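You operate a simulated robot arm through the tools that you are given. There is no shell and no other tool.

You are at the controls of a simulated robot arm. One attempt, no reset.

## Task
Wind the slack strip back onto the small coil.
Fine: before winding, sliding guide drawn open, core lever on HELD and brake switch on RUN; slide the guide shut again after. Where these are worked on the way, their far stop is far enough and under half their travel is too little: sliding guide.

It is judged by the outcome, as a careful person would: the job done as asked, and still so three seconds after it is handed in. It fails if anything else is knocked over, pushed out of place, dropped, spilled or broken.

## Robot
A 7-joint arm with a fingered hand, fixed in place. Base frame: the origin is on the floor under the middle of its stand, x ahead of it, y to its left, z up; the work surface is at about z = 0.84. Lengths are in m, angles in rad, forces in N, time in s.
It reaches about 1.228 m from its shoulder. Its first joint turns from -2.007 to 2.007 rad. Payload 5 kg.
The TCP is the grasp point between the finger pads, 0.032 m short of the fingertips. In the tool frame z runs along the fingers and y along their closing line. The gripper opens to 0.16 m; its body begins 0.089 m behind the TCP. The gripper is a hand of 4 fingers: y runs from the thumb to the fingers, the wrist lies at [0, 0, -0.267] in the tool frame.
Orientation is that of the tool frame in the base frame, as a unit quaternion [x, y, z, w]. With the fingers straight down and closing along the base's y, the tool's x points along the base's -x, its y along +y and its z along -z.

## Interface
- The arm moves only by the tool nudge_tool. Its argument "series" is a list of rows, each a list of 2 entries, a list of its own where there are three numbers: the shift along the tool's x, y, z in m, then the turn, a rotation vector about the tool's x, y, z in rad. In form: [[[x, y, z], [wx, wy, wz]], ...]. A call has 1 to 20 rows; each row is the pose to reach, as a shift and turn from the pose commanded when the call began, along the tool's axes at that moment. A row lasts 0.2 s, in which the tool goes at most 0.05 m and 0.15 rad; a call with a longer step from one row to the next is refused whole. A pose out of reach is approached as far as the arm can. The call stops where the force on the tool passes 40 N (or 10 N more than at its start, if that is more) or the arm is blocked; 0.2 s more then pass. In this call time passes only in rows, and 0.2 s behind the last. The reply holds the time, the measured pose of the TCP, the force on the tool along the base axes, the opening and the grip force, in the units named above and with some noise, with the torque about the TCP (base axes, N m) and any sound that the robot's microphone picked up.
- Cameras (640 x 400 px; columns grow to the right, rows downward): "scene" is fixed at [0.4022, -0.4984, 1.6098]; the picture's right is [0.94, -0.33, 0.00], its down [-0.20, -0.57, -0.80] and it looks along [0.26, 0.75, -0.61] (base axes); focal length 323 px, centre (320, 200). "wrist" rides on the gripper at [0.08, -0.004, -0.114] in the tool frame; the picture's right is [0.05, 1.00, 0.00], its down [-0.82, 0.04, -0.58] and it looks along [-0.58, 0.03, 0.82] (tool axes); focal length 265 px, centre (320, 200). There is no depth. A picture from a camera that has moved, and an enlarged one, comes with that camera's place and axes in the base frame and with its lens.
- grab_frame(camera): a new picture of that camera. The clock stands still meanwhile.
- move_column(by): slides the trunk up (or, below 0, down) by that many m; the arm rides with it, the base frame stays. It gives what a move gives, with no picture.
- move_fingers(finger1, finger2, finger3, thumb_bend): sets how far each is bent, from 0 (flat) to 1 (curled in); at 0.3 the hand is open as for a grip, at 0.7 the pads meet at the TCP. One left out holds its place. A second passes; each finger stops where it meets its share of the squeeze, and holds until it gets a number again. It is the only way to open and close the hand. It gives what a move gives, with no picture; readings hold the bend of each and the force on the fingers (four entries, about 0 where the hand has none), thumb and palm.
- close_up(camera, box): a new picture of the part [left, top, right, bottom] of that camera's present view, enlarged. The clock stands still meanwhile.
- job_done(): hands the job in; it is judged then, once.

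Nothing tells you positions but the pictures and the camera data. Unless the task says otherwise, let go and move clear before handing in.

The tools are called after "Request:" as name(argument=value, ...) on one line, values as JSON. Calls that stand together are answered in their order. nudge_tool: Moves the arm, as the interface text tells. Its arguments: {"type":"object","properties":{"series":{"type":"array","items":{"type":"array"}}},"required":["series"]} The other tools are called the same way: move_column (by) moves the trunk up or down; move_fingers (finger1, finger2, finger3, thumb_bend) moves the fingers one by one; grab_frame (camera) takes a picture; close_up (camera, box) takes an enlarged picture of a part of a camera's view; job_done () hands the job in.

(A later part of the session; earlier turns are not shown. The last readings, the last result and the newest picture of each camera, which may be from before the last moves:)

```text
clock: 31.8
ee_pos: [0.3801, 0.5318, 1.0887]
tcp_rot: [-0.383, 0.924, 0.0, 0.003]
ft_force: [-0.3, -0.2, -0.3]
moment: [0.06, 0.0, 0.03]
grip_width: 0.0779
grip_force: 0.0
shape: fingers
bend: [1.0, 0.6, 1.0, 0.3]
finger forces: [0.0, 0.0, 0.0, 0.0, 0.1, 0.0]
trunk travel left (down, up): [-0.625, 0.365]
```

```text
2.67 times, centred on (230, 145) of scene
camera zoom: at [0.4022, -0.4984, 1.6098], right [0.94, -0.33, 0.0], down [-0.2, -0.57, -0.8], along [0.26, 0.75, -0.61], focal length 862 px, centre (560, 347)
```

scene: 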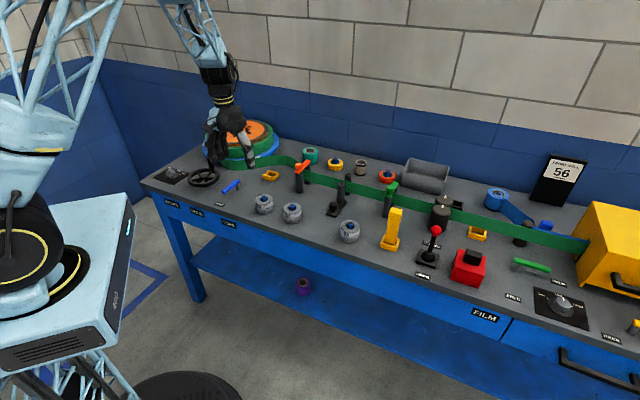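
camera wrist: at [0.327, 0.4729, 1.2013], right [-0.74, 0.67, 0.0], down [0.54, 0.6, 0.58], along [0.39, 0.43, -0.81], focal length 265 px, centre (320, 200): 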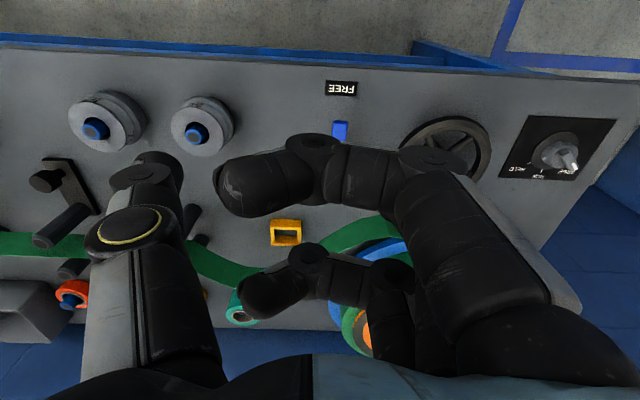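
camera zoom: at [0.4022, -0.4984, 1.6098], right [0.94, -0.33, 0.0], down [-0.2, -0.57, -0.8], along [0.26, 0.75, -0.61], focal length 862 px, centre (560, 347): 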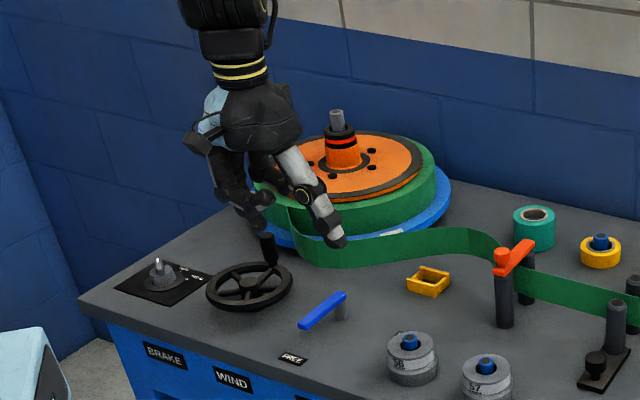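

That pointing shape blocks the camera and doesn't help much. Instead I'll grip the lever's end between thumb and fingers and swing it around its pivot; first I reopen the hand and look at the lever precisely.

Request:
move_fingers(finger1=0.3, finger2=0.3, finger3=0.3, thumb_bend=0.3)

Request:
grab_frame(camera="wrist")

Request:
close_up(camera="wrist", box=[260, 60, 420, 220])

Request:
close_up(camera="scene", box=[195, 150, 275, 215])

```text
clock: 32.8
ee_pos: [0.3806, 0.5316, 1.0881]
tcp_rot: [-0.381, 0.924, 0.001, 0.003]
ft_force: [0.2, -0.5, -0.2]
moment: [0.02, -0.04, -0.01]
grip_width: 0.1703
grip_force: 0.0
shape: fingers
bend: [0.3, 0.3, 0.3, 0.3]
finger forces: [0.0, 0.0, 0.0, 0.0, 0.0, 0.0]
trunk travel left (down, up): [-0.625, 0.365]
```

```text
taken
camera wrist: at [0.327, 0.4728, 1.2013], right [-0.74, 0.67, 0.0], down [0.54, 0.6, 0.58], along [0.39, 0.43, -0.81], focal length 265 px, centre (320, 200)
```

wrist: 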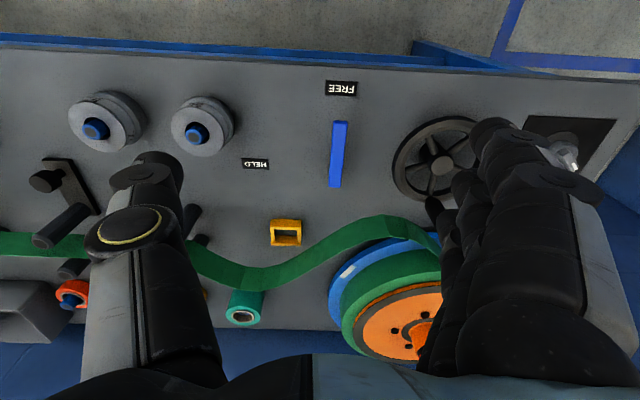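

```text
2.50 times, centred on (340, 140) of wrist
camera zoom: at [0.327, 0.4728, 1.2013], right [-0.74, 0.67, 0.0], down [0.54, 0.6, 0.58], along [0.39, 0.43, -0.81], focal length 664 px, centre (270, 350)
```

zoom: 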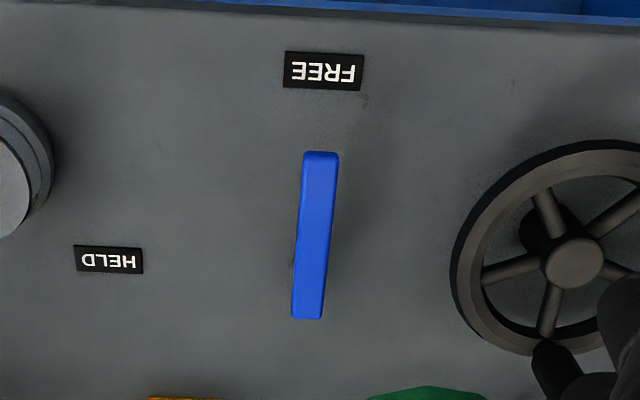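

```text
6.15 times, centred on (235, 182) of scene
camera zoom: at [0.4022, -0.4984, 1.6098], right [0.94, -0.33, 0.0], down [-0.2, -0.57, -0.8], along [0.26, 0.75, -0.61], focal length 1990 px, centre (843, 308)
```

zoom: 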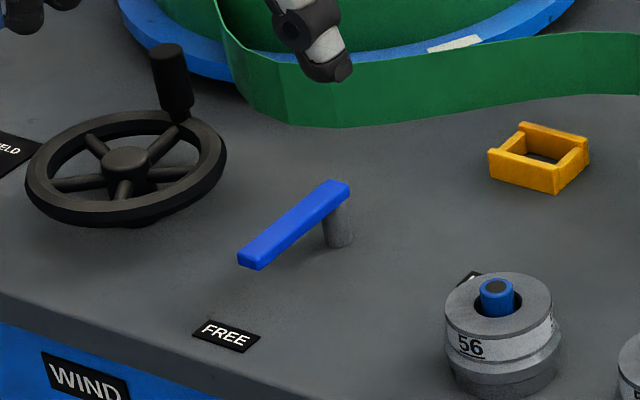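

The lever's pivot is near (0.441, 0.630), its tip near (0.382, 0.570), currently pointing to FREE; HELD is 90° counter-clockwise. I'll lower the hand over the lever's outer half.

Request:
move_fingers(finger1=0.5, finger2=0.5, finger3=0.5, thumb_bend=0.5)

Request:
nudge_tool(series=[[[-0.015, 0.009, 0.03], [0, 0, 0]], [[-0.03, 0.018, 0.06], [0, 0, 0]], [[-0.044, 0.027, 0.09], [0, 0, 0]], [[-0.044, 0.027, 0.13], [0, 0, 0]]])

Request:
grab_frame(camera="wrist")

Request:
close_up(camera="scene", box=[170, 110, 290, 215])

```text
clock: 33.8
ee_pos: [0.3808, 0.5322, 1.0881]
tcp_rot: [-0.383, 0.924, 0.0, 0.004]
ft_force: [0.7, 0.8, -0.6]
moment: [0.0, 0.0, 0.03]
grip_width: 0.0924
grip_force: 0.0
shape: fingers
bend: [0.5, 0.5, 0.5, 0.5]
finger forces: [0.0, 0.1, 0.1, 0.0, 0.0, 0.0]
trunk travel left (down, up): [-0.625, 0.365]
```

```text
clock: 34.8
ee_pos: [0.3939, 0.5832, 0.9582]
tcp_rot: [-0.381, 0.924, 0.0, 0.003]
ft_force: [-1.1, -0.2, -0.4]
moment: [0.0, 0.02, 0.0]
grip_width: 0.0921
grip_force: 0.1
shape: fingers
bend: [0.5, 0.5, 0.5, 0.5]
finger forces: [0.1, 0.0, 0.1, 0.0, 0.0, 0.1]
trunk travel left (down, up): [-0.625, 0.365]
```

```text
taken
camera wrist: at [0.34, 0.5232, 1.0706], right [-0.74, 0.67, 0.0], down [0.54, 0.6, 0.58], along [0.39, 0.43, -0.81], focal length 265 px, centre (320, 200)
```

wrist: 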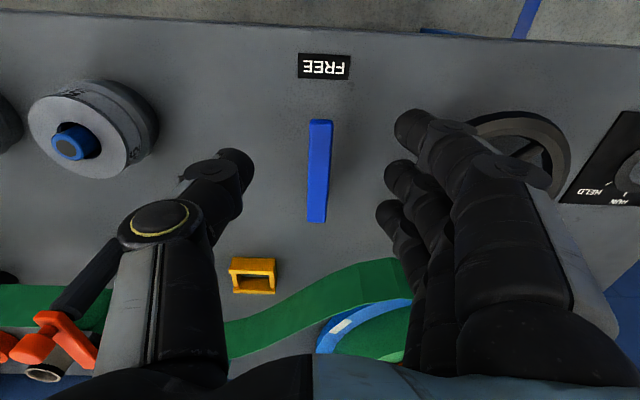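

```text
3.81 times, centred on (230, 162) of scene
camera zoom: at [0.4022, -0.4984, 1.6098], right [0.94, -0.33, 0.0], down [-0.2, -0.57, -0.8], along [0.26, 0.75, -0.61], focal length 1232 px, centre (663, 343)
```

zoom: 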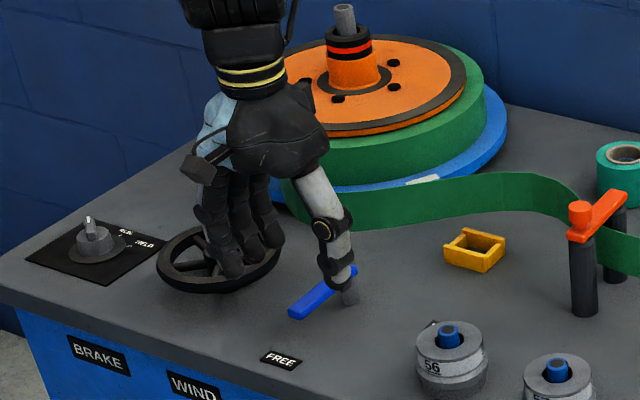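

The lever sits centred between thumb and fingers. Descending and closing on it.

Request:
nudge_tool(series=[[[0, 0, 0.025], [0, 0, 0]], [[0, 0, 0.05], [0, 0, 0]], [[0, 0, 0.072], [0, 0, 0]]])

Request:
move_fingers(finger1=0.72, finger2=0.72, finger3=0.72, thumb_bend=0.72)

Request:
grab_frame(camera="wrist")

Request:
close_up(camera="scene", box=[170, 110, 290, 215])

```text
clock: 35.6
ee_pos: [0.3928, 0.5839, 0.8866]
tcp_rot: [-0.383, 0.924, 0.001, 0.003]
ft_force: [0.5, 1.1, -1.2]
moment: [0.02, 0.01, -0.04]
grip_width: 0.092
grip_force: 0.0
shape: fingers
bend: [0.5, 0.5, 0.5, 0.5]
finger forces: [0.0, 0.1, 0.0, 0.0, 0.0, 0.0]
trunk travel left (down, up): [-0.625, 0.365]
```

```text
clock: 36.6
ee_pos: [0.3934, 0.5856, 0.8873]
tcp_rot: [-0.381, 0.924, 0.0, 0.003]
ft_force: [0.6, -1.6, -11.8]
moment: [-0.18, 0.07, 0.1]
grip_width: 0.0235
grip_force: 9.8
shape: fingers
bend: [0.72, 0.7, 0.7, 0.69]
finger forces: [0.0, 5.9, 6.0, 0.0, 9.2, 0.0]
trunk travel left (down, up): [-0.625, 0.365]
```

```text
taken
camera wrist: at [0.3408, 0.5246, 0.9994], right [-0.74, 0.67, 0.0], down [0.54, 0.6, 0.58], along [0.39, 0.43, -0.81], focal length 265 px, centre (320, 200)
```

wrist: 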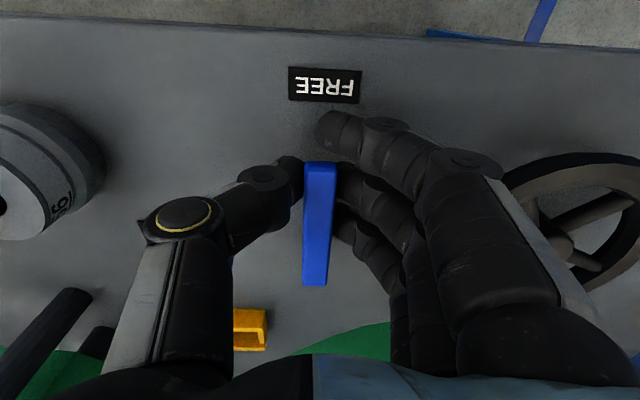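

```text
3.81 times, centred on (230, 162) of scene
camera zoom: at [0.4022, -0.4984, 1.6098], right [0.94, -0.33, 0.0], down [-0.2, -0.57, -0.8], along [0.26, 0.75, -0.61], focal length 1232 px, centre (663, 343)
```

zoom: 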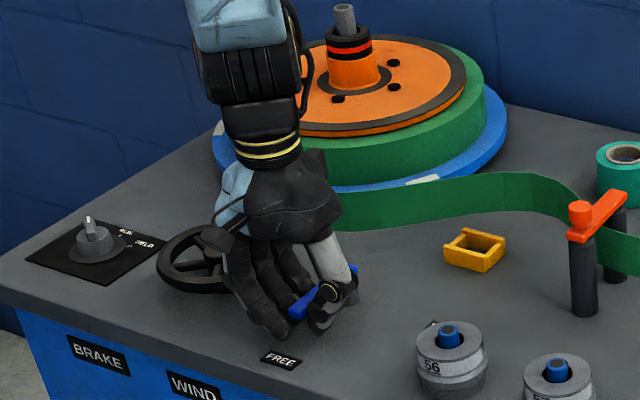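

The lever is held between thumb and fingers. I'll swing it counter-clockwise around its pivot, half way first.

Request:
nudge_tool(series=[[[-0.0003, -0.0065, 0], [0, 0, -0.1]], [[-0.0013, -0.0129, 0], [0, 0, -0.2]], [[-0.0029, -0.0192, 0], [0, 0, -0.3]], [[-0.0051, -0.0253, 0], [0, 0, -0.4]], [[-0.008, -0.0312, 0], [0, 0, -0.5]], [[-0.0114, -0.0367, 0], [0, 0, -0.6]], [[-0.0153, -0.0419, 0], [0, 0, -0.7]], [[-0.0197, -0.0466, 0], [0, 0, -0.8]]])

Request:
grab_frame(camera="wrist")

Request:
close_up(camera="scene", box=[170, 110, 290, 215])

```text
clock: 38.4
ee_pos: [0.44, 0.5636, 0.889]
tcp_rot: [0.713, -0.701, 0.001, -0.002]
ft_force: [-1.0, -5.7, -19.5]
moment: [-0.27, -0.06, 0.04]
grip_width: 0.0229
grip_force: 10.8
shape: fingers
bend: [0.72, 0.7, 0.7, 0.69]
finger forces: [0.0, 7.2, 6.5, 0.0, 8.8, 0.0]
trunk travel left (down, up): [-0.625, 0.365]
```

```text
taken
camera wrist: at [0.4475, 0.4847, 1.0006], right [-1.0, -0.07, -0.01], down [-0.06, 0.81, 0.58], along [-0.03, 0.58, -0.82], focal length 265 px, centre (320, 200)
```

wrist: 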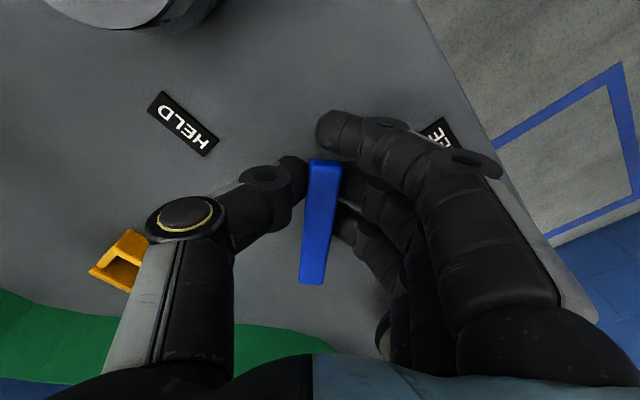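

```text
3.81 times, centred on (230, 162) of scene
camera zoom: at [0.4022, -0.4984, 1.6098], right [0.94, -0.33, 0.0], down [-0.2, -0.57, -0.8], along [0.26, 0.75, -0.61], focal length 1232 px, centre (663, 343)
```

zoom: 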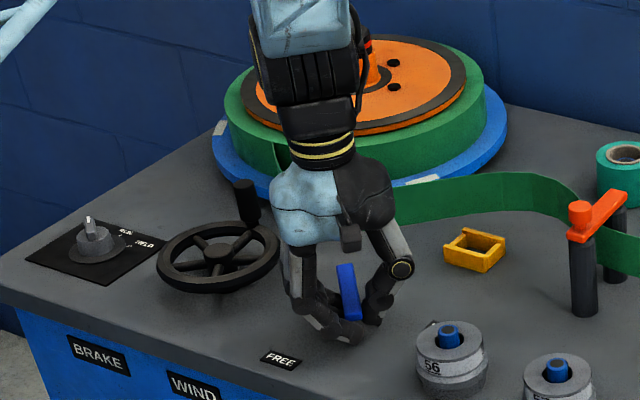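

The lever is moving with the hand, about half way. Continuing the swing toward HELD.

Request:
nudge_tool(series=[[[-0.0003, -0.0065, 0.001], [0, 0, -0.1]], [[-0.0013, -0.0129, 0.001], [0, 0, -0.2]], [[-0.0029, -0.0192, 0.001], [0, 0, -0.3]], [[-0.0051, -0.0253, 0.001], [0, 0, -0.4]], [[-0.008, -0.0312, 0.001], [0, 0, -0.5]], [[-0.0114, -0.0367, 0.001], [0, 0, -0.6]], [[-0.0153, -0.0419, 0.001], [0, 0, -0.7]]])

Request:
grab_frame(camera="wrist")

Request:
close_up(camera="scene", box=[170, 110, 290, 215])

```text
clock: 40.0
ee_pos: [0.4829, 0.5802, 0.8869]
tcp_rot: [0.91, -0.414, 0.002, -0.002]
ft_force: [8.2, -10.6, -16.5]
moment: [-0.22, -0.28, 0.14]
grip_width: 0.0229
grip_force: 11.2
shape: fingers
bend: [0.72, 0.7, 0.7, 0.69]
finger forces: [0.0, 7.4, 6.2, 0.0, 8.4, 0.1]
trunk travel left (down, up): [-0.625, 0.365]
```

```text
taken
camera wrist: at [0.5407, 0.5228, 1.0006], right [-0.72, -0.69, -0.01], down [-0.57, 0.59, 0.58], along [-0.4, 0.42, -0.82], focal length 265 px, centre (320, 200)
```

wrist: 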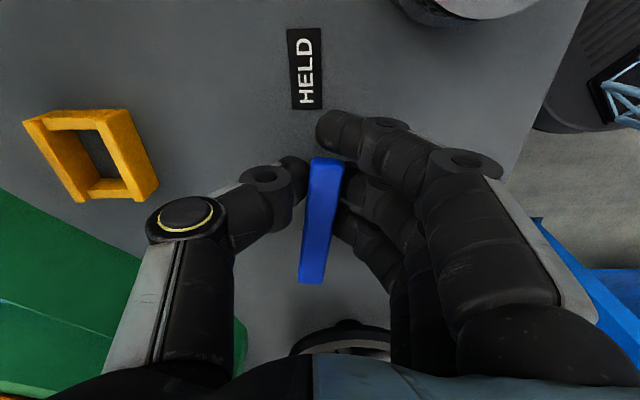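

```text
3.81 times, centred on (230, 162) of scene
camera zoom: at [0.4022, -0.4984, 1.6098], right [0.94, -0.33, 0.0], down [-0.2, -0.57, -0.8], along [0.26, 0.75, -0.61], focal length 1232 px, centre (663, 343)
```

zoom: 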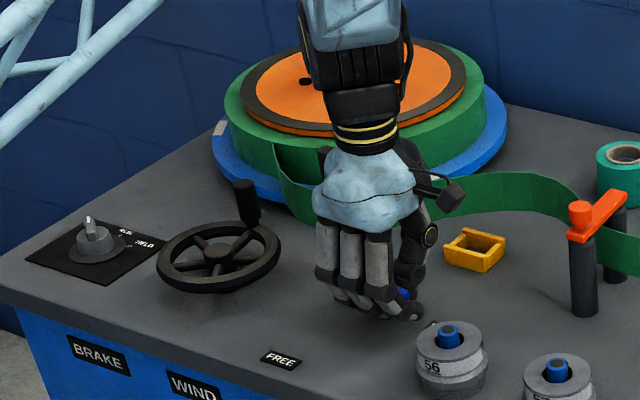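

Nearly there: the HELD label is almost in line with the lever. I'll swing a little further until it lines up or meets its stop.

Request:
nudge_tool(series=[[[0, -0.0033, 0], [0, 0, -0.05]], [[-0.0003, -0.0065, 0], [0, 0, -0.1]], [[-0.0008, -0.0098, 0], [0, 0, -0.15]]])

Request:
grab_frame(camera="wrist")

```text
clock: 40.8
ee_pos: [0.4896, 0.5887, 0.887]
tcp_rot: [0.938, -0.346, 0.002, -0.002]
ft_force: [7.0, -11.7, -15.2]
moment: [-0.19, -0.27, 0.15]
grip_width: 0.0228
grip_force: 9.6
shape: fingers
bend: [0.72, 0.69, 0.7, 0.69]
finger forces: [0.1, 7.4, 5.7, 0.0, 6.7, 0.0]
trunk travel left (down, up): [-0.625, 0.365]
```

```text
taken
camera wrist: at [0.5551, 0.5387, 1.0007], right [-0.61, -0.79, -0.01], down [-0.65, 0.5, 0.58], along [-0.45, 0.35, -0.82], focal length 265 px, centre (320, 200)
```

wrist: 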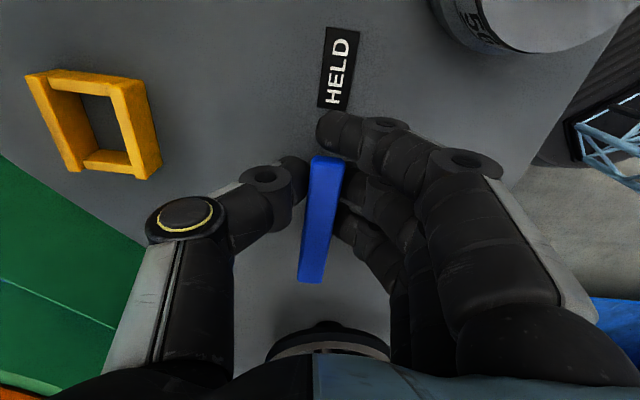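

The lever now points straight at HELD. I'll nudge slightly further to feel whether it's at its end stop.

Request:
nudge_tool(series=[[[0, -0.0026, 0], [0, 0, -0.04]], [[-0.0002, -0.0052, 0], [0, 0, -0.08]]])

Request:
grab_frame(camera="wrist")

```text
clock: 41.4
ee_pos: [0.491, 0.5924, 0.8865]
tcp_rot: [0.952, -0.308, 0.002, -0.001]
ft_force: [1.3, -15.5, -12.6]
moment: [-0.21, -0.21, 0.23]
grip_width: 0.0211
grip_force: 9.2
shape: fingers
bend: [0.72, 0.69, 0.7, 0.7]
finger forces: [0.2, 8.4, 6.4, 0.1, 3.8, 0.0]
trunk travel left (down, up): [-0.625, 0.365]
```

```text
taken
camera wrist: at [0.5602, 0.5482, 1.0008], right [-0.54, -0.84, 0.0], down [-0.69, 0.44, 0.58], along [-0.48, 0.32, -0.82], focal length 265 px, centre (320, 200)
```

wrist: 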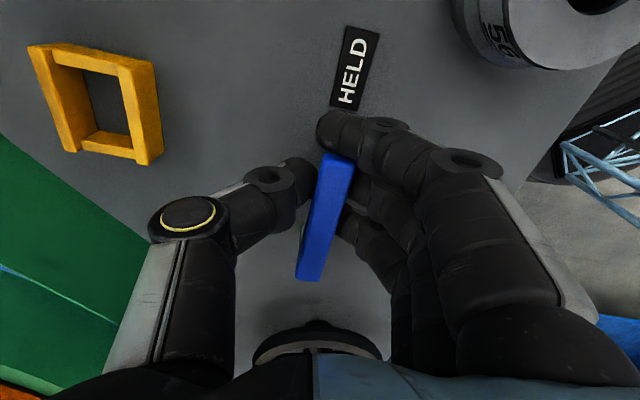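

The lever stays aligned with HELD while the hand turned further, so it's at its stop. I'll open and lift away, then check.

Request:
move_fingers(finger1=0.5, finger2=0.5, finger3=0.5, thumb_bend=0.5)

Request:
nudge_tool(series=[[[0, 0, -0.03], [0, 0, 0]], [[0, 0, -0.06], [0, 0, 0]], [[0, 0, -0.1], [0, 0, 0]], [[0, 0, -0.14], [0, 0, 0]], [[0, 0, -0.18], [0, 0, 0]]])

Request:
grab_frame(camera="wrist")

Request:
close_up(camera="scene", box=[170, 110, 290, 215])

```text
clock: 42.4
ee_pos: [0.4914, 0.5919, 0.8878]
tcp_rot: [0.951, -0.308, 0.002, -0.002]
ft_force: [0.8, -0.1, 0.0]
moment: [0.0, -0.01, -0.01]
grip_width: 0.0906
grip_force: 0.1
shape: fingers
bend: [0.5, 0.5, 0.5, 0.5]
finger forces: [0.0, 0.1, 0.1, 0.0, 0.1, 0.0]
trunk travel left (down, up): [-0.625, 0.365]
```

```text
clock: 43.6
ee_pos: [0.4901, 0.5906, 1.0691]
tcp_rot: [0.951, -0.309, 0.001, -0.002]
ft_force: [-0.4, -0.2, 0.5]
moment: [0.0, -0.04, 0.01]
grip_width: 0.0903
grip_force: 0.1
shape: fingers
bend: [0.5, 0.5, 0.5, 0.5]
finger forces: [0.1, 0.0, 0.0, 0.0, 0.0, 0.1]
trunk travel left (down, up): [-0.625, 0.365]
```

```text
taken
camera wrist: at [0.559, 0.5462, 1.182], right [-0.54, -0.84, -0.01], down [-0.69, 0.44, 0.58], along [-0.48, 0.32, -0.82], focal length 265 px, centre (320, 200)
```

wrist: 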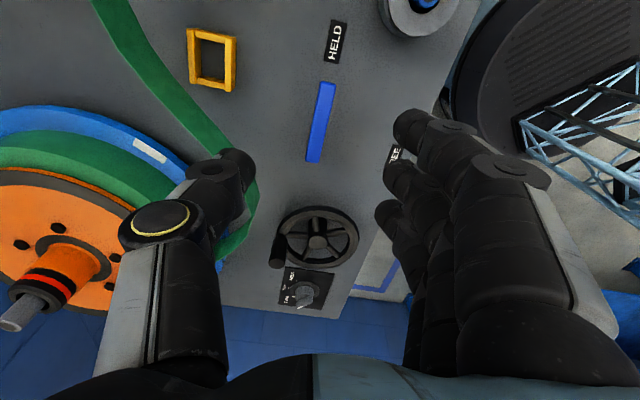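

```text
3.81 times, centred on (230, 162) of scene
camera zoom: at [0.4022, -0.4984, 1.6098], right [0.94, -0.33, 0.0], down [-0.2, -0.57, -0.8], along [0.26, 0.75, -0.61], focal length 1232 px, centre (663, 343)
```

zoom: 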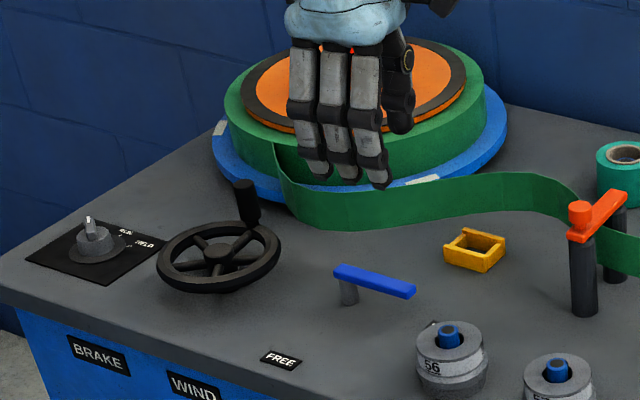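

The core lever is on HELD. Next is the brake knob at the left end; I'll move over and turn the hand to look at it squarely.

Request:
nudge_tool(series=[[[-0.037, 0.013, 0], [0, 0, 0.118]], [[-0.075, 0.027, 0], [0, 0, 0.236]], [[-0.112, 0.04, 0], [0, 0, 0.354]], [[-0.15, 0.053, 0], [0, 0, 0.472]], [[-0.187, 0.067, 0], [0, 0, 0.59]], [[-0.225, 0.08, 0], [0, 0, 0.708]], [[-0.262, 0.093, 0], [0, 0, 0.826]], [[-0.3, 0.1065, 0], [0, 0, 0.942]]])

Request:
grab_frame(camera="wrist")

Request:
close_up(camera="wrist", box=[250, 120, 410, 280])

Request:
close_up(camera="scene", box=[135, 130, 235, 220])

```text
clock: 45.4
ee_pos: [0.1831, 0.6783, 1.0654]
tcp_rot: [0.708, -0.707, 0.0, -0.004]
ft_force: [0.3, -0.2, -1.2]
moment: [-0.03, -0.02, 0.0]
grip_width: 0.0905
grip_force: 0.0
shape: fingers
bend: [0.5, 0.5, 0.5, 0.5]
finger forces: [0.0, 0.0, 0.0, 0.1, 0.0, 0.0]
trunk travel left (down, up): [-0.625, 0.365]
```

```text
taken
camera wrist: at [0.1886, 0.5982, 1.1779], right [-1.0, -0.05, -0.01], down [-0.05, 0.81, 0.58], along [-0.03, 0.58, -0.81], focal length 265 px, centre (320, 200)
```

wrist: 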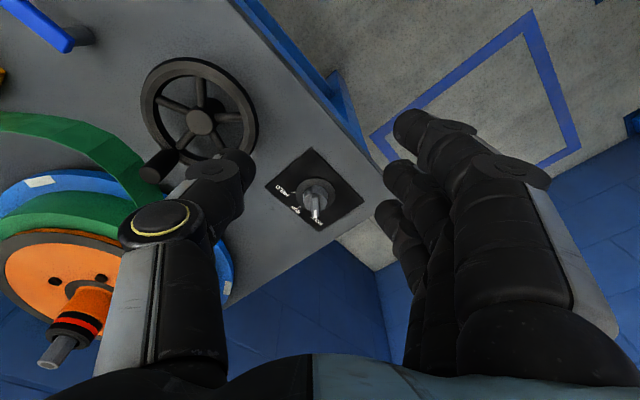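

```text
2.50 times, centred on (330, 200) of wrist
camera zoom: at [0.1886, 0.5982, 1.1779], right [-1.0, -0.05, -0.01], down [-0.05, 0.81, 0.58], along [-0.03, 0.58, -0.81], focal length 664 px, centre (295, 200)
```

zoom: 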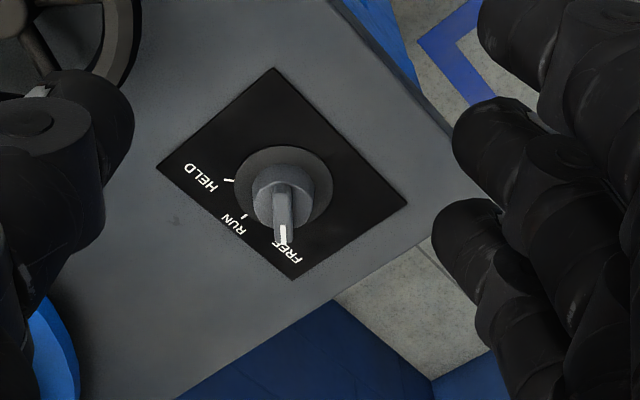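

```text
4.44 times, centred on (185, 175) of scene
camera zoom: at [0.4022, -0.4984, 1.6098], right [0.94, -0.33, 0.0], down [-0.2, -0.57, -0.8], along [0.26, 0.75, -0.61], focal length 1438 px, centre (920, 311)
```

zoom: 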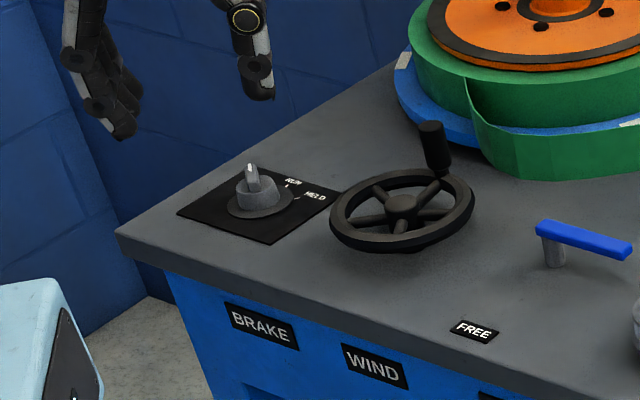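

The brake pointer is on FREE; RUN is 45° clockwise from it (seen from above). I'll position the hand above the pointer fin at about (0.184, 0.824).

Request:
nudge_tool(series=[[[-0.04, 0, 0.02], [0, 0, 0]], [[-0.08, 0, 0.04], [0, 0, 0]], [[-0.12, -0.001, 0.06], [0, 0, 0]], [[-0.146, -0.001, 0.08], [0, 0, 0]], [[-0.146, -0.001, 0.115], [0, 0, 0]]])

Request:
grab_frame(camera="wrist")

Request:
close_up(camera="scene", box=[135, 100, 255, 220])

```text
clock: 46.6
ee_pos: [0.1878, 0.8256, 0.9522]
tcp_rot: [-0.707, 0.707, -0.001, 0.003]
ft_force: [0.2, -0.3, 0.3]
moment: [0.01, -0.01, 0.0]
grip_width: 0.0906
grip_force: 0.1
shape: fingers
bend: [0.5, 0.5, 0.5, 0.5]
finger forces: [0.1, 0.1, 0.0, 0.1, 0.0, 0.1]
trunk travel left (down, up): [-0.625, 0.365]
```

```text
taken
camera wrist: at [0.1931, 0.7456, 1.0652], right [-1.0, -0.05, -0.01], down [-0.05, 0.81, 0.58], along [-0.03, 0.58, -0.81], focal length 265 px, centre (320, 200)
```

wrist: 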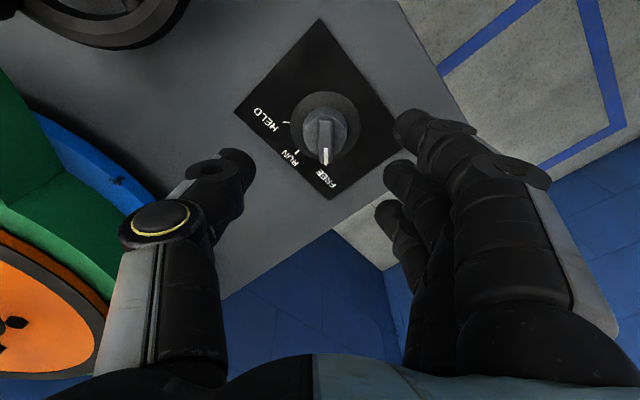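

```text
3.33 times, centred on (195, 160) of scene
camera zoom: at [0.4022, -0.4984, 1.6098], right [0.94, -0.33, 0.0], down [-0.2, -0.57, -0.8], along [0.26, 0.75, -0.61], focal length 1078 px, centre (737, 333)
```

zoom: 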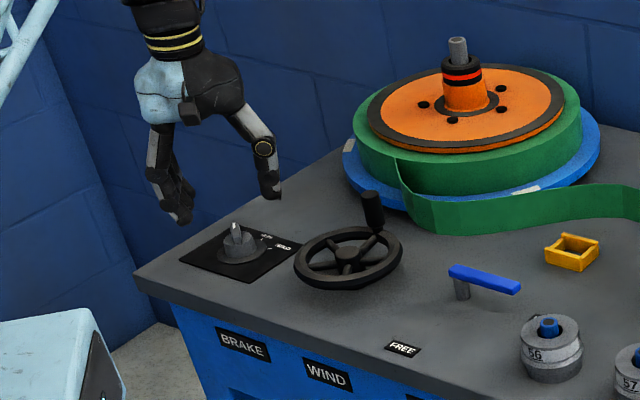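

The fin is directly below. Descending so only the fingertips overlap the fin, then pinching it with thumb and middle finger.

Request:
nudge_tool(series=[[[0.001, 0.002, 0.02], [0, 0, 0]], [[0.0015, 0.002, 0.04], [0, 0, 0]], [[0.0015, 0.002, 0.057], [0, 0, 0]]])

Request:
grab_frame(camera="wrist")

Request:
close_up(camera="scene", box=[135, 120, 235, 220])

```text
clock: 47.4
ee_pos: [0.1856, 0.825, 0.8949]
tcp_rot: [0.708, -0.707, 0.001, -0.003]
ft_force: [-0.6, 0.0, -0.3]
moment: [0.0, 0.0, 0.03]
grip_width: 0.0906
grip_force: 0.0
shape: fingers
bend: [0.5, 0.5, 0.5, 0.5]
finger forces: [0.0, 0.0, 0.0, 0.0, 0.0, 0.0]
trunk travel left (down, up): [-0.625, 0.365]
```

```text
taken
camera wrist: at [0.1911, 0.7446, 1.0074], right [-1.0, -0.05, -0.01], down [-0.05, 0.81, 0.58], along [-0.03, 0.58, -0.81], focal length 265 px, centre (320, 200)
```

wrist: 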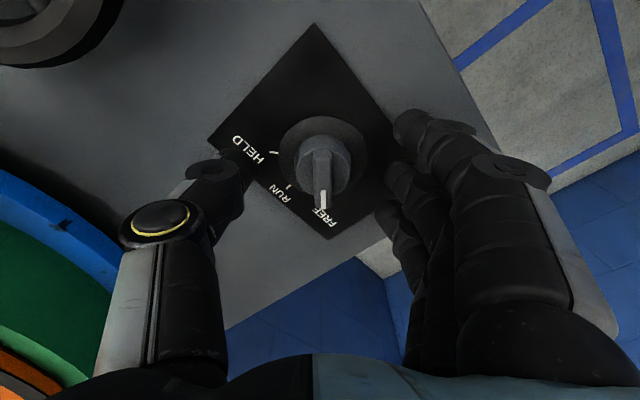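

```text
4.00 times, centred on (185, 170) of scene
camera zoom: at [0.4022, -0.4984, 1.6098], right [0.94, -0.33, 0.0], down [-0.2, -0.57, -0.8], along [0.26, 0.75, -0.61], focal length 1294 px, centre (860, 320)
```

zoom: 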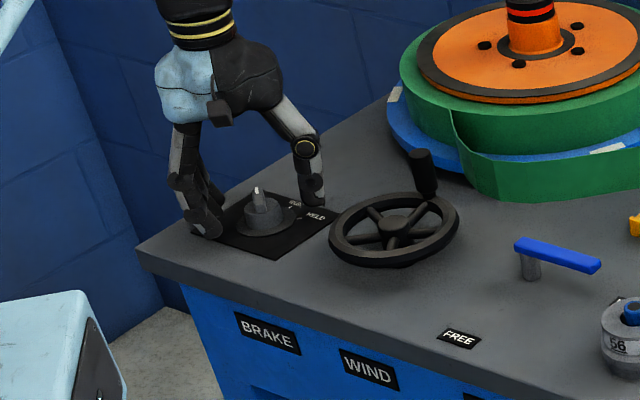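

The fin is centred. Pinching it now with thumb and middle finger.

Request:
move_fingers(finger2=0.74, thumb_bend=0.74)

Request:
grab_frame(camera="wrist")

Request:
close_up(camera="scene", box=[135, 120, 235, 220])

```text
clock: 48.4
ee_pos: [0.185, 0.8256, 0.8937]
tcp_rot: [0.708, -0.707, 0.0, -0.003]
ft_force: [-2.4, 2.6, 4.0]
moment: [0.1, 0.36, -0.02]
grip_width: 0.0566
grip_force: 15.3
shape: fingers
bend: [0.5, 0.71, 0.5, 0.69]
finger forces: [0.0, 20.2, 0.0, 0.1, 9.9, 0.0]
trunk travel left (down, up): [-0.625, 0.365]
```

```text
taken
camera wrist: at [0.1906, 0.7446, 1.0079], right [-1.0, -0.05, -0.01], down [-0.05, 0.81, 0.58], along [-0.03, 0.58, -0.81], focal length 265 px, centre (320, 200)
```

wrist: 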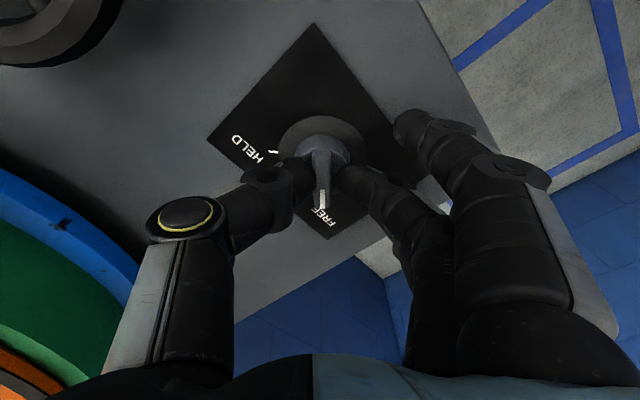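

```text
4.00 times, centred on (185, 170) of scene
camera zoom: at [0.4022, -0.4984, 1.6098], right [0.94, -0.33, 0.0], down [-0.2, -0.57, -0.8], along [0.26, 0.75, -0.61], focal length 1294 px, centre (860, 320)
```

zoom: 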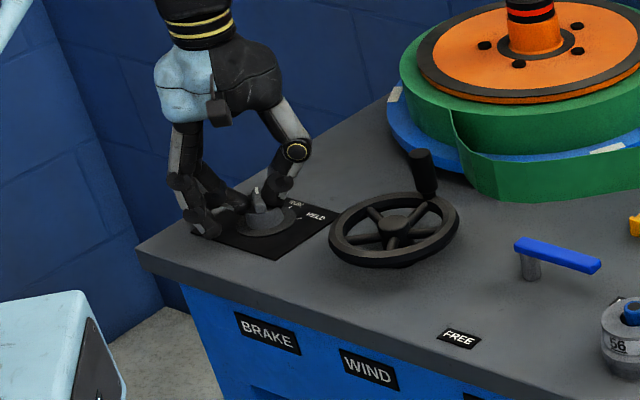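

The fin is pinched firmly. Now I twist clockwise (seen from above) toward RUN, in part first.

Request:
nudge_tool(series=[[[0, 0, 0], [0, 0, 0.1]], [[0, 0, 0], [0, 0, 0.2]], [[0, 0, 0], [0, 0, 0.3]], [[0, 0, 0], [0, 0, 0.4]], [[0, 0, 0], [0, 0, 0.5]]])

Request:
grab_frame(camera="wrist")

Request:
close_up(camera="scene", box=[135, 120, 235, 220])

```text
clock: 49.6
ee_pos: [0.1838, 0.8254, 0.8945]
tcp_rot: [-0.51, 0.86, 0.0, 0.003]
ft_force: [-3.9, -9.4, 8.0]
moment: [-0.23, 0.17, 0.02]
grip_width: 0.0563
grip_force: 16.0
shape: fingers
bend: [0.5, 0.71, 0.5, 0.7]
finger forces: [0.1, 13.3, 0.0, 0.0, 17.5, 0.1]
trunk travel left (down, up): [-0.625, 0.365]
```

```text
taken
camera wrist: at [0.1504, 0.7526, 1.0075], right [-0.9, 0.43, 0.0], down [0.35, 0.73, 0.58], along [0.25, 0.52, -0.81], focal length 265 px, centre (320, 200)
```

wrist: 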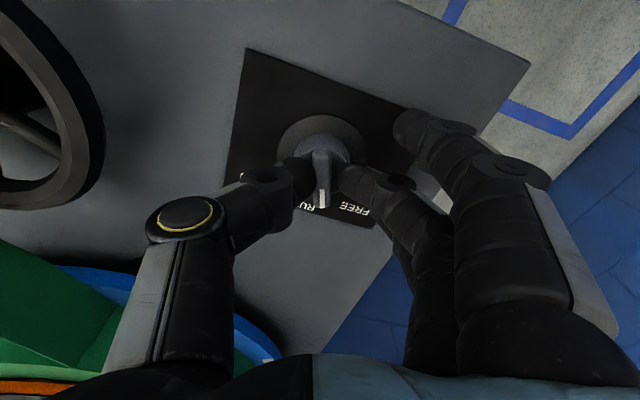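

```text
4.00 times, centred on (185, 170) of scene
camera zoom: at [0.4022, -0.4984, 1.6098], right [0.94, -0.33, 0.0], down [-0.2, -0.57, -0.8], along [0.26, 0.75, -0.61], focal length 1294 px, centre (860, 320)
```

zoom: 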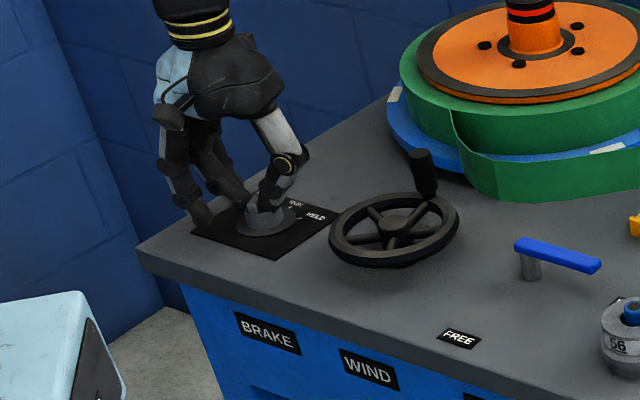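

The pointer turns with the hand. Continuing to the RUN mark.

Request:
nudge_tool(series=[[[0, 0, 0], [0, 0, 0.1]], [[0, 0, 0], [0, 0, 0.2]], [[0, 0, 0], [0, 0, 0.285]]])

Request:
close_up(camera="wrist", box=[220, 80, 420, 260])

```text
clock: 50.4
ee_pos: [0.1841, 0.8254, 0.8948]
tcp_rot: [-0.383, 0.924, 0.001, 0.003]
ft_force: [-4.0, -7.7, 0.9]
moment: [-0.12, 0.18, 0.0]
grip_width: 0.0569
grip_force: 12.1
shape: fingers
bend: [0.5, 0.71, 0.5, 0.7]
finger forces: [0.1, 9.3, 0.0, 0.1, 14.3, 0.0]
trunk travel left (down, up): [-0.625, 0.365]
```

```text
2.22 times, centred on (320, 170) of wrist
camera zoom: at [0.1311, 0.7659, 1.0076], right [-0.74, 0.67, 0.0], down [0.54, 0.6, 0.58], along [0.39, 0.43, -0.81], focal length 590 px, centre (320, 267)
```

zoom: 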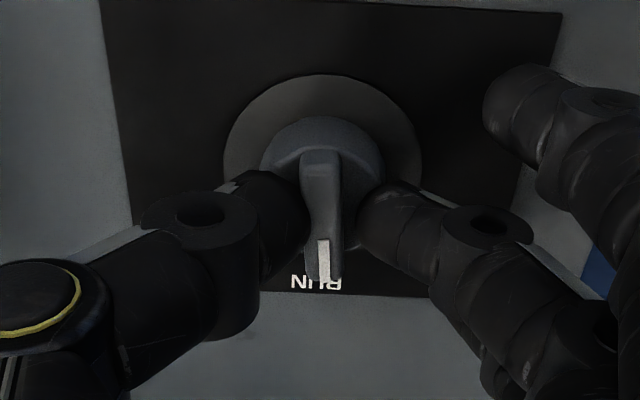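

The pointer is on RUN. Releasing and lifting off to verify.

Request:
move_fingers(finger2=0.5, thumb_bend=0.5)

Request:
nudge_tool(series=[[[0, 0, -0.03], [0, 0, 0]], [[0, 0, -0.06], [0, 0, 0]], [[0, 0, -0.1], [0, 0, 0]], [[0.02, 0, -0.14], [0, 0, 0]], [[0.05, 0, -0.17], [0, 0, 0]], [[0.08, 0, -0.18], [0, 0, 0]]])

Request:
grab_frame(camera="wrist")

Request:
close_up(camera="wrist", box=[240, 80, 420, 220])

Request:
close_up(camera="scene", box=[135, 120, 235, 220])

```text
clock: 51.4
ee_pos: [0.1844, 0.8265, 0.8941]
tcp_rot: [-0.384, 0.923, 0.0, 0.002]
ft_force: [0.4, -1.1, 0.1]
moment: [0.0, -0.03, -0.02]
grip_width: 0.0906
grip_force: 0.2
shape: fingers
bend: [0.5, 0.5, 0.5, 0.5]
finger forces: [0.0, 0.1, 0.0, 0.0, 0.0, 0.1]
trunk travel left (down, up): [-0.625, 0.365]
```

```text
clock: 52.8
ee_pos: [0.1261, 0.7668, 1.0745]
tcp_rot: [-0.384, 0.923, 0.001, 0.004]
ft_force: [0.3, 0.2, 0.3]
moment: [0.0, 0.02, 0.0]
grip_width: 0.0908
grip_force: 0.1
shape: fingers
bend: [0.5, 0.5, 0.5, 0.5]
finger forces: [0.1, 0.0, 0.0, 0.1, 0.0, 0.0]
trunk travel left (down, up): [-0.625, 0.365]
```

```text
taken
camera wrist: at [0.075, 0.7072, 1.1878], right [-0.74, 0.67, 0.0], down [0.54, 0.61, 0.58], along [0.39, 0.43, -0.81], focal length 265 px, centre (320, 200)
```

wrist: 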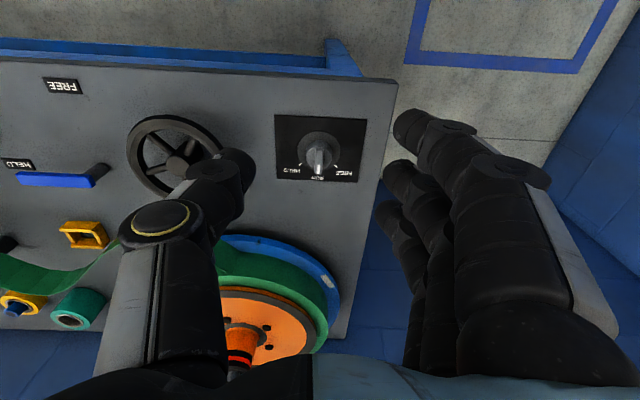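

```text
2.86 times, centred on (330, 150) of wrist
camera zoom: at [0.075, 0.7072, 1.1878], right [-0.74, 0.67, 0.0], down [0.54, 0.61, 0.58], along [0.39, 0.43, -0.81], focal length 758 px, centre (291, 343)
```

zoom: 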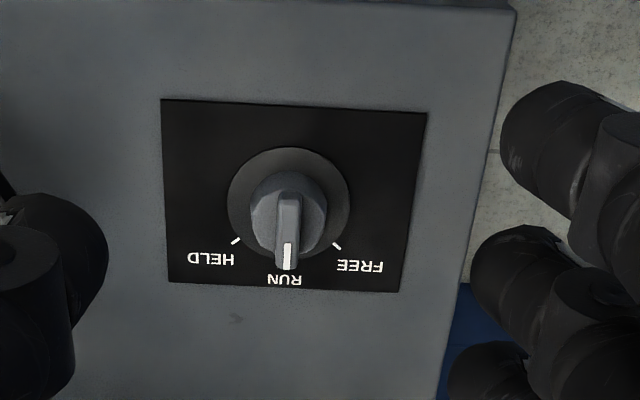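

```text
4.00 times, centred on (185, 170) of scene
camera zoom: at [0.4022, -0.4984, 1.6098], right [0.94, -0.33, 0.0], down [-0.2, -0.57, -0.8], along [0.26, 0.75, -0.61], focal length 1294 px, centre (860, 320)
```

zoom: 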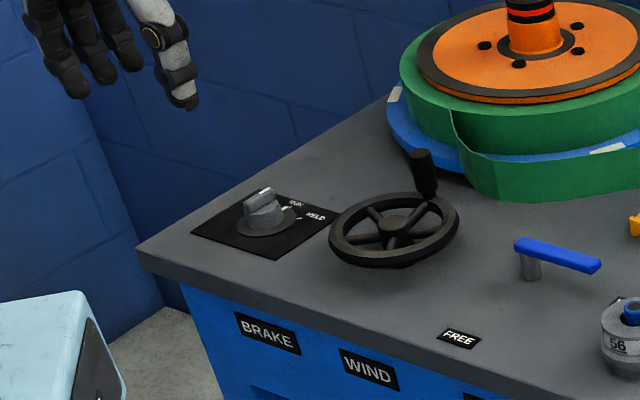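

Brake is on RUN, core lever on HELD, guide open. Now the WIND wheel: hub near (0.318, 0.709), with an upright handle near (0.357, 0.743). I'll move over to look at the handle and the slack strip next to it.

Request:
nudge_tool(series=[[[0.002, -0.037, -0.005], [0, 0, 0]], [[0.004, -0.074, -0.01], [0, 0, 0]], [[0.006, -0.111, -0.015], [0, 0, 0]], [[0.008, -0.148, -0.02], [0, 0, 0]], [[0.01, -0.1845, -0.025], [0, 0, 0]]])

Request:
grab_frame(camera="wrist")

Request:
close_up(camera="wrist", box=[230, 80, 430, 280])

Request:
grab_frame(camera="scene")

```text
clock: 54.0
ee_pos: [0.2521, 0.6325, 1.0973]
tcp_rot: [-0.383, 0.924, 0.002, 0.004]
ft_force: [0.5, -0.1, -0.1]
moment: [0.04, 0.01, 0.03]
grip_width: 0.0909
grip_force: 0.1
shape: fingers
bend: [0.5, 0.5, 0.5, 0.5]
finger forces: [0.0, 0.0, 0.0, 0.0, 0.0, 0.1]
trunk travel left (down, up): [-0.625, 0.365]
```

```text
taken
camera wrist: at [0.1999, 0.5716, 1.2108], right [-0.74, 0.67, 0.0], down [0.54, 0.6, 0.58], along [0.39, 0.43, -0.81], focal length 265 px, centre (320, 200)
```

wrist: 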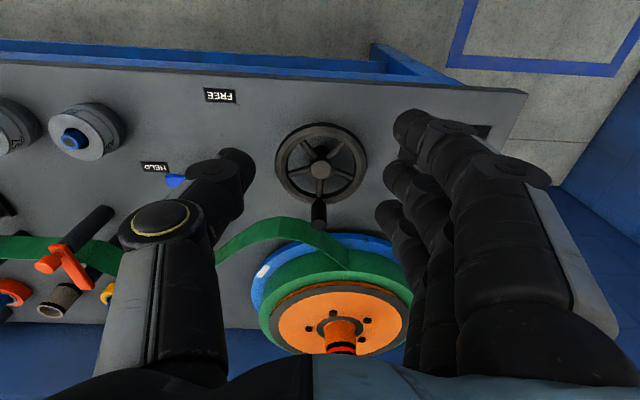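

```text
2.00 times, centred on (330, 180) of wrist
camera zoom: at [0.1999, 0.5716, 1.2108], right [-0.74, 0.67, 0.0], down [0.54, 0.6, 0.58], along [0.39, 0.43, -0.81], focal length 531 px, centre (300, 240)
```

zoom: 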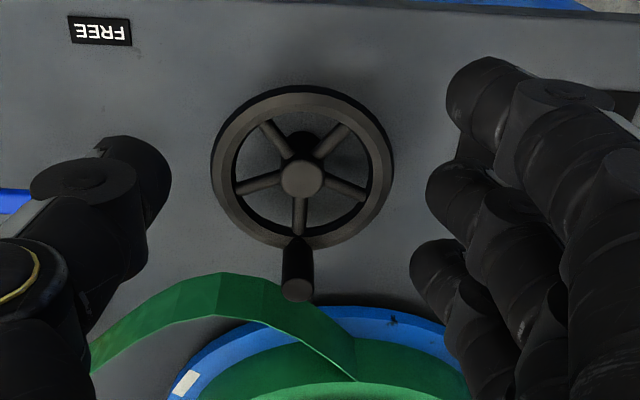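

```text
taken
```

scene: 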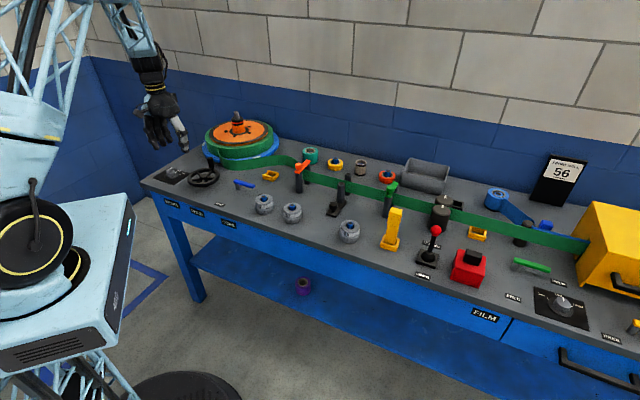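

The strip's slack bulge is about 6 cm from the handle, so there's room. I'll bring the hand over the handle, stopping above it.

Request:
nudge_tool(series=[[[-0.03, 0.001, 0.018], [0, 0, 0]], [[-0.06, 0.002, 0.036], [0, 0, 0]], [[-0.09, 0.003, 0.054], [0, 0, 0]], [[-0.12, 0.004, 0.07], [0, 0, 0]], [[-0.149, 0.0046, 0.085], [0, 0, 0]], [[-0.149, 0.0046, 0.095], [0, 0, 0]]])

Request:
grab_frame(camera="wrist")

Request:
close_up(camera="scene", box=[145, 90, 285, 210])

```text
clock: 55.4
ee_pos: [0.3528, 0.7415, 1.0049]
tcp_rot: [-0.384, 0.923, 0.001, 0.003]
ft_force: [0.4, 0.3, -0.8]
moment: [0.01, 0.05, 0.04]
grip_width: 0.0907
grip_force: 0.0
shape: fingers
bend: [0.5, 0.5, 0.5, 0.5]
finger forces: [0.0, 0.0, 0.0, 0.0, 0.0, 0.0]
trunk travel left (down, up): [-0.625, 0.365]
```

```text
taken
camera wrist: at [0.3009, 0.6815, 1.118], right [-0.74, 0.67, 0.0], down [0.54, 0.61, 0.58], along [0.39, 0.43, -0.81], focal length 265 px, centre (320, 200)
```

wrist: 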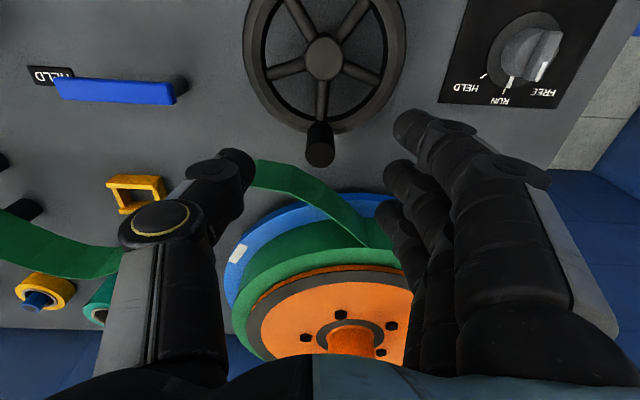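

```text
3.33 times, centred on (215, 150) of scene
camera zoom: at [0.4022, -0.4984, 1.6098], right [0.94, -0.33, 0.0], down [-0.2, -0.57, -0.8], along [0.26, 0.75, -0.61], focal length 1078 px, centre (670, 367)
```

zoom: 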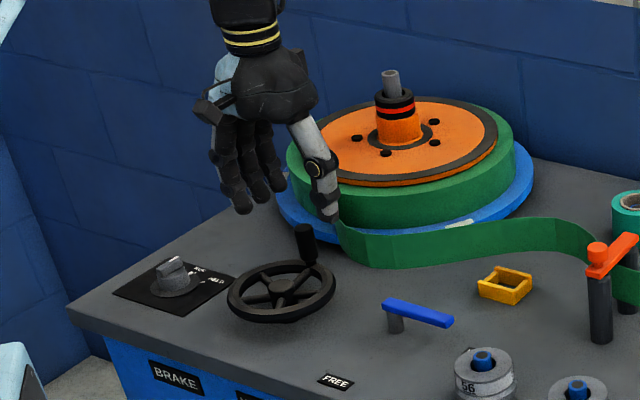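

Handle is centred between thumb and fingers. I'll descend around it.

Request:
nudge_tool(series=[[[0, 0, 0.025], [0, 0, 0]], [[0, 0, 0.05], [0, 0, 0]], [[0, 0, 0.075], [0, 0, 0]]])

Request:
grab_frame(camera="wrist")

Request:
close_up(camera="scene", box=[145, 90, 285, 210])

```text
clock: 56.2
ee_pos: [0.3535, 0.742, 0.9299]
tcp_rot: [-0.384, 0.923, 0.0, 0.003]
ft_force: [0.1, 0.0, -0.4]
moment: [-0.01, 0.0, -0.02]
grip_width: 0.091
grip_force: 0.1
shape: fingers
bend: [0.5, 0.5, 0.5, 0.5]
finger forces: [0.0, 0.0, 0.0, 0.0, 0.0, 0.0]
trunk travel left (down, up): [-0.625, 0.365]
```

```text
taken
camera wrist: at [0.3013, 0.6813, 1.0428], right [-0.74, 0.67, 0.0], down [0.54, 0.61, 0.58], along [0.39, 0.43, -0.81], focal length 265 px, centre (320, 200)
```

wrist: 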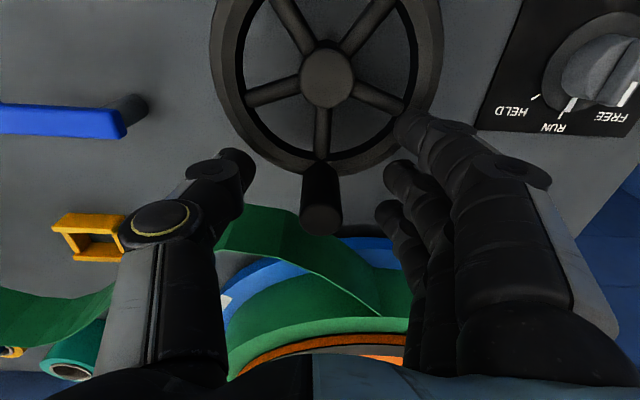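

```text
3.33 times, centred on (215, 150) of scene
camera zoom: at [0.4022, -0.4984, 1.6098], right [0.94, -0.33, 0.0], down [-0.2, -0.57, -0.8], along [0.26, 0.75, -0.61], focal length 1078 px, centre (670, 367)
```

zoom: 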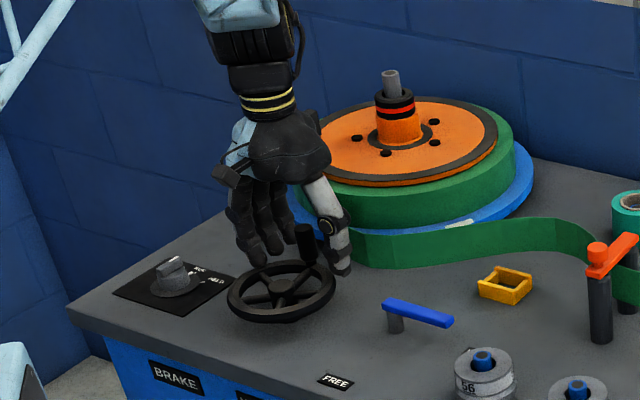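

Closing into a loose cage around the handle.

Request:
move_fingers(finger1=0.72, finger2=0.65, finger3=0.72, thumb_bend=0.66)

Request:
grab_frame(camera="wrist")

Request:
close_up(camera="scene", box=[145, 90, 285, 210])

```text
clock: 57.2
ee_pos: [0.3533, 0.7424, 0.9296]
tcp_rot: [-0.384, 0.923, 0.0, 0.003]
ft_force: [-0.5, -0.2, -0.3]
moment: [-0.02, -0.03, -0.01]
grip_width: 0.0266
grip_force: 1.0
shape: fingers
bend: [0.72, 0.64, 0.72, 0.66]
finger forces: [0.1, 0.7, 0.0, 0.0, 0.7, 0.0]
trunk travel left (down, up): [-0.625, 0.365]
```

```text
taken
camera wrist: at [0.3015, 0.6811, 1.0426], right [-0.74, 0.67, 0.0], down [0.54, 0.61, 0.58], along [0.39, 0.43, -0.81], focal length 265 px, centre (320, 200)
```

wrist: 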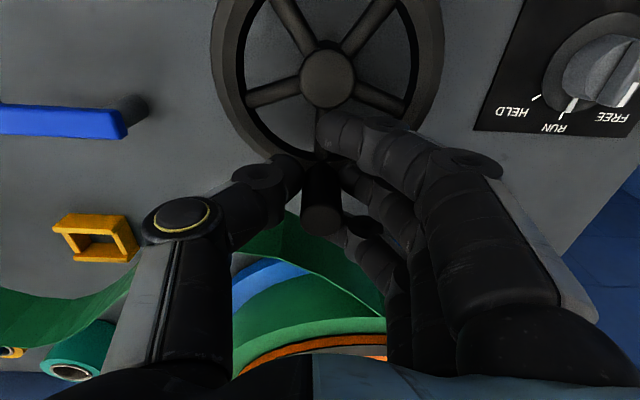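

```text
3.33 times, centred on (215, 150) of scene
camera zoom: at [0.4022, -0.4984, 1.6098], right [0.94, -0.33, 0.0], down [-0.2, -0.57, -0.8], along [0.26, 0.75, -0.61], focal length 1078 px, centre (670, 367)
```

zoom: 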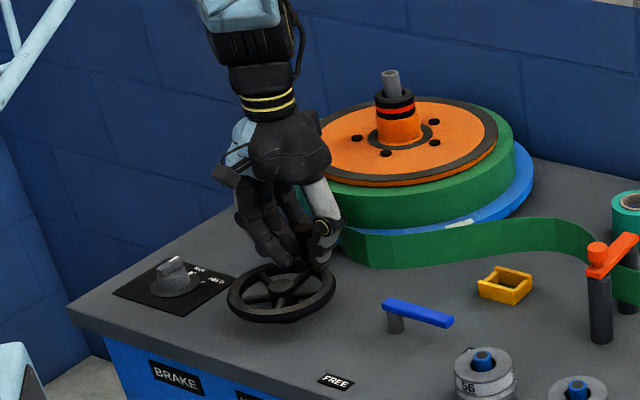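

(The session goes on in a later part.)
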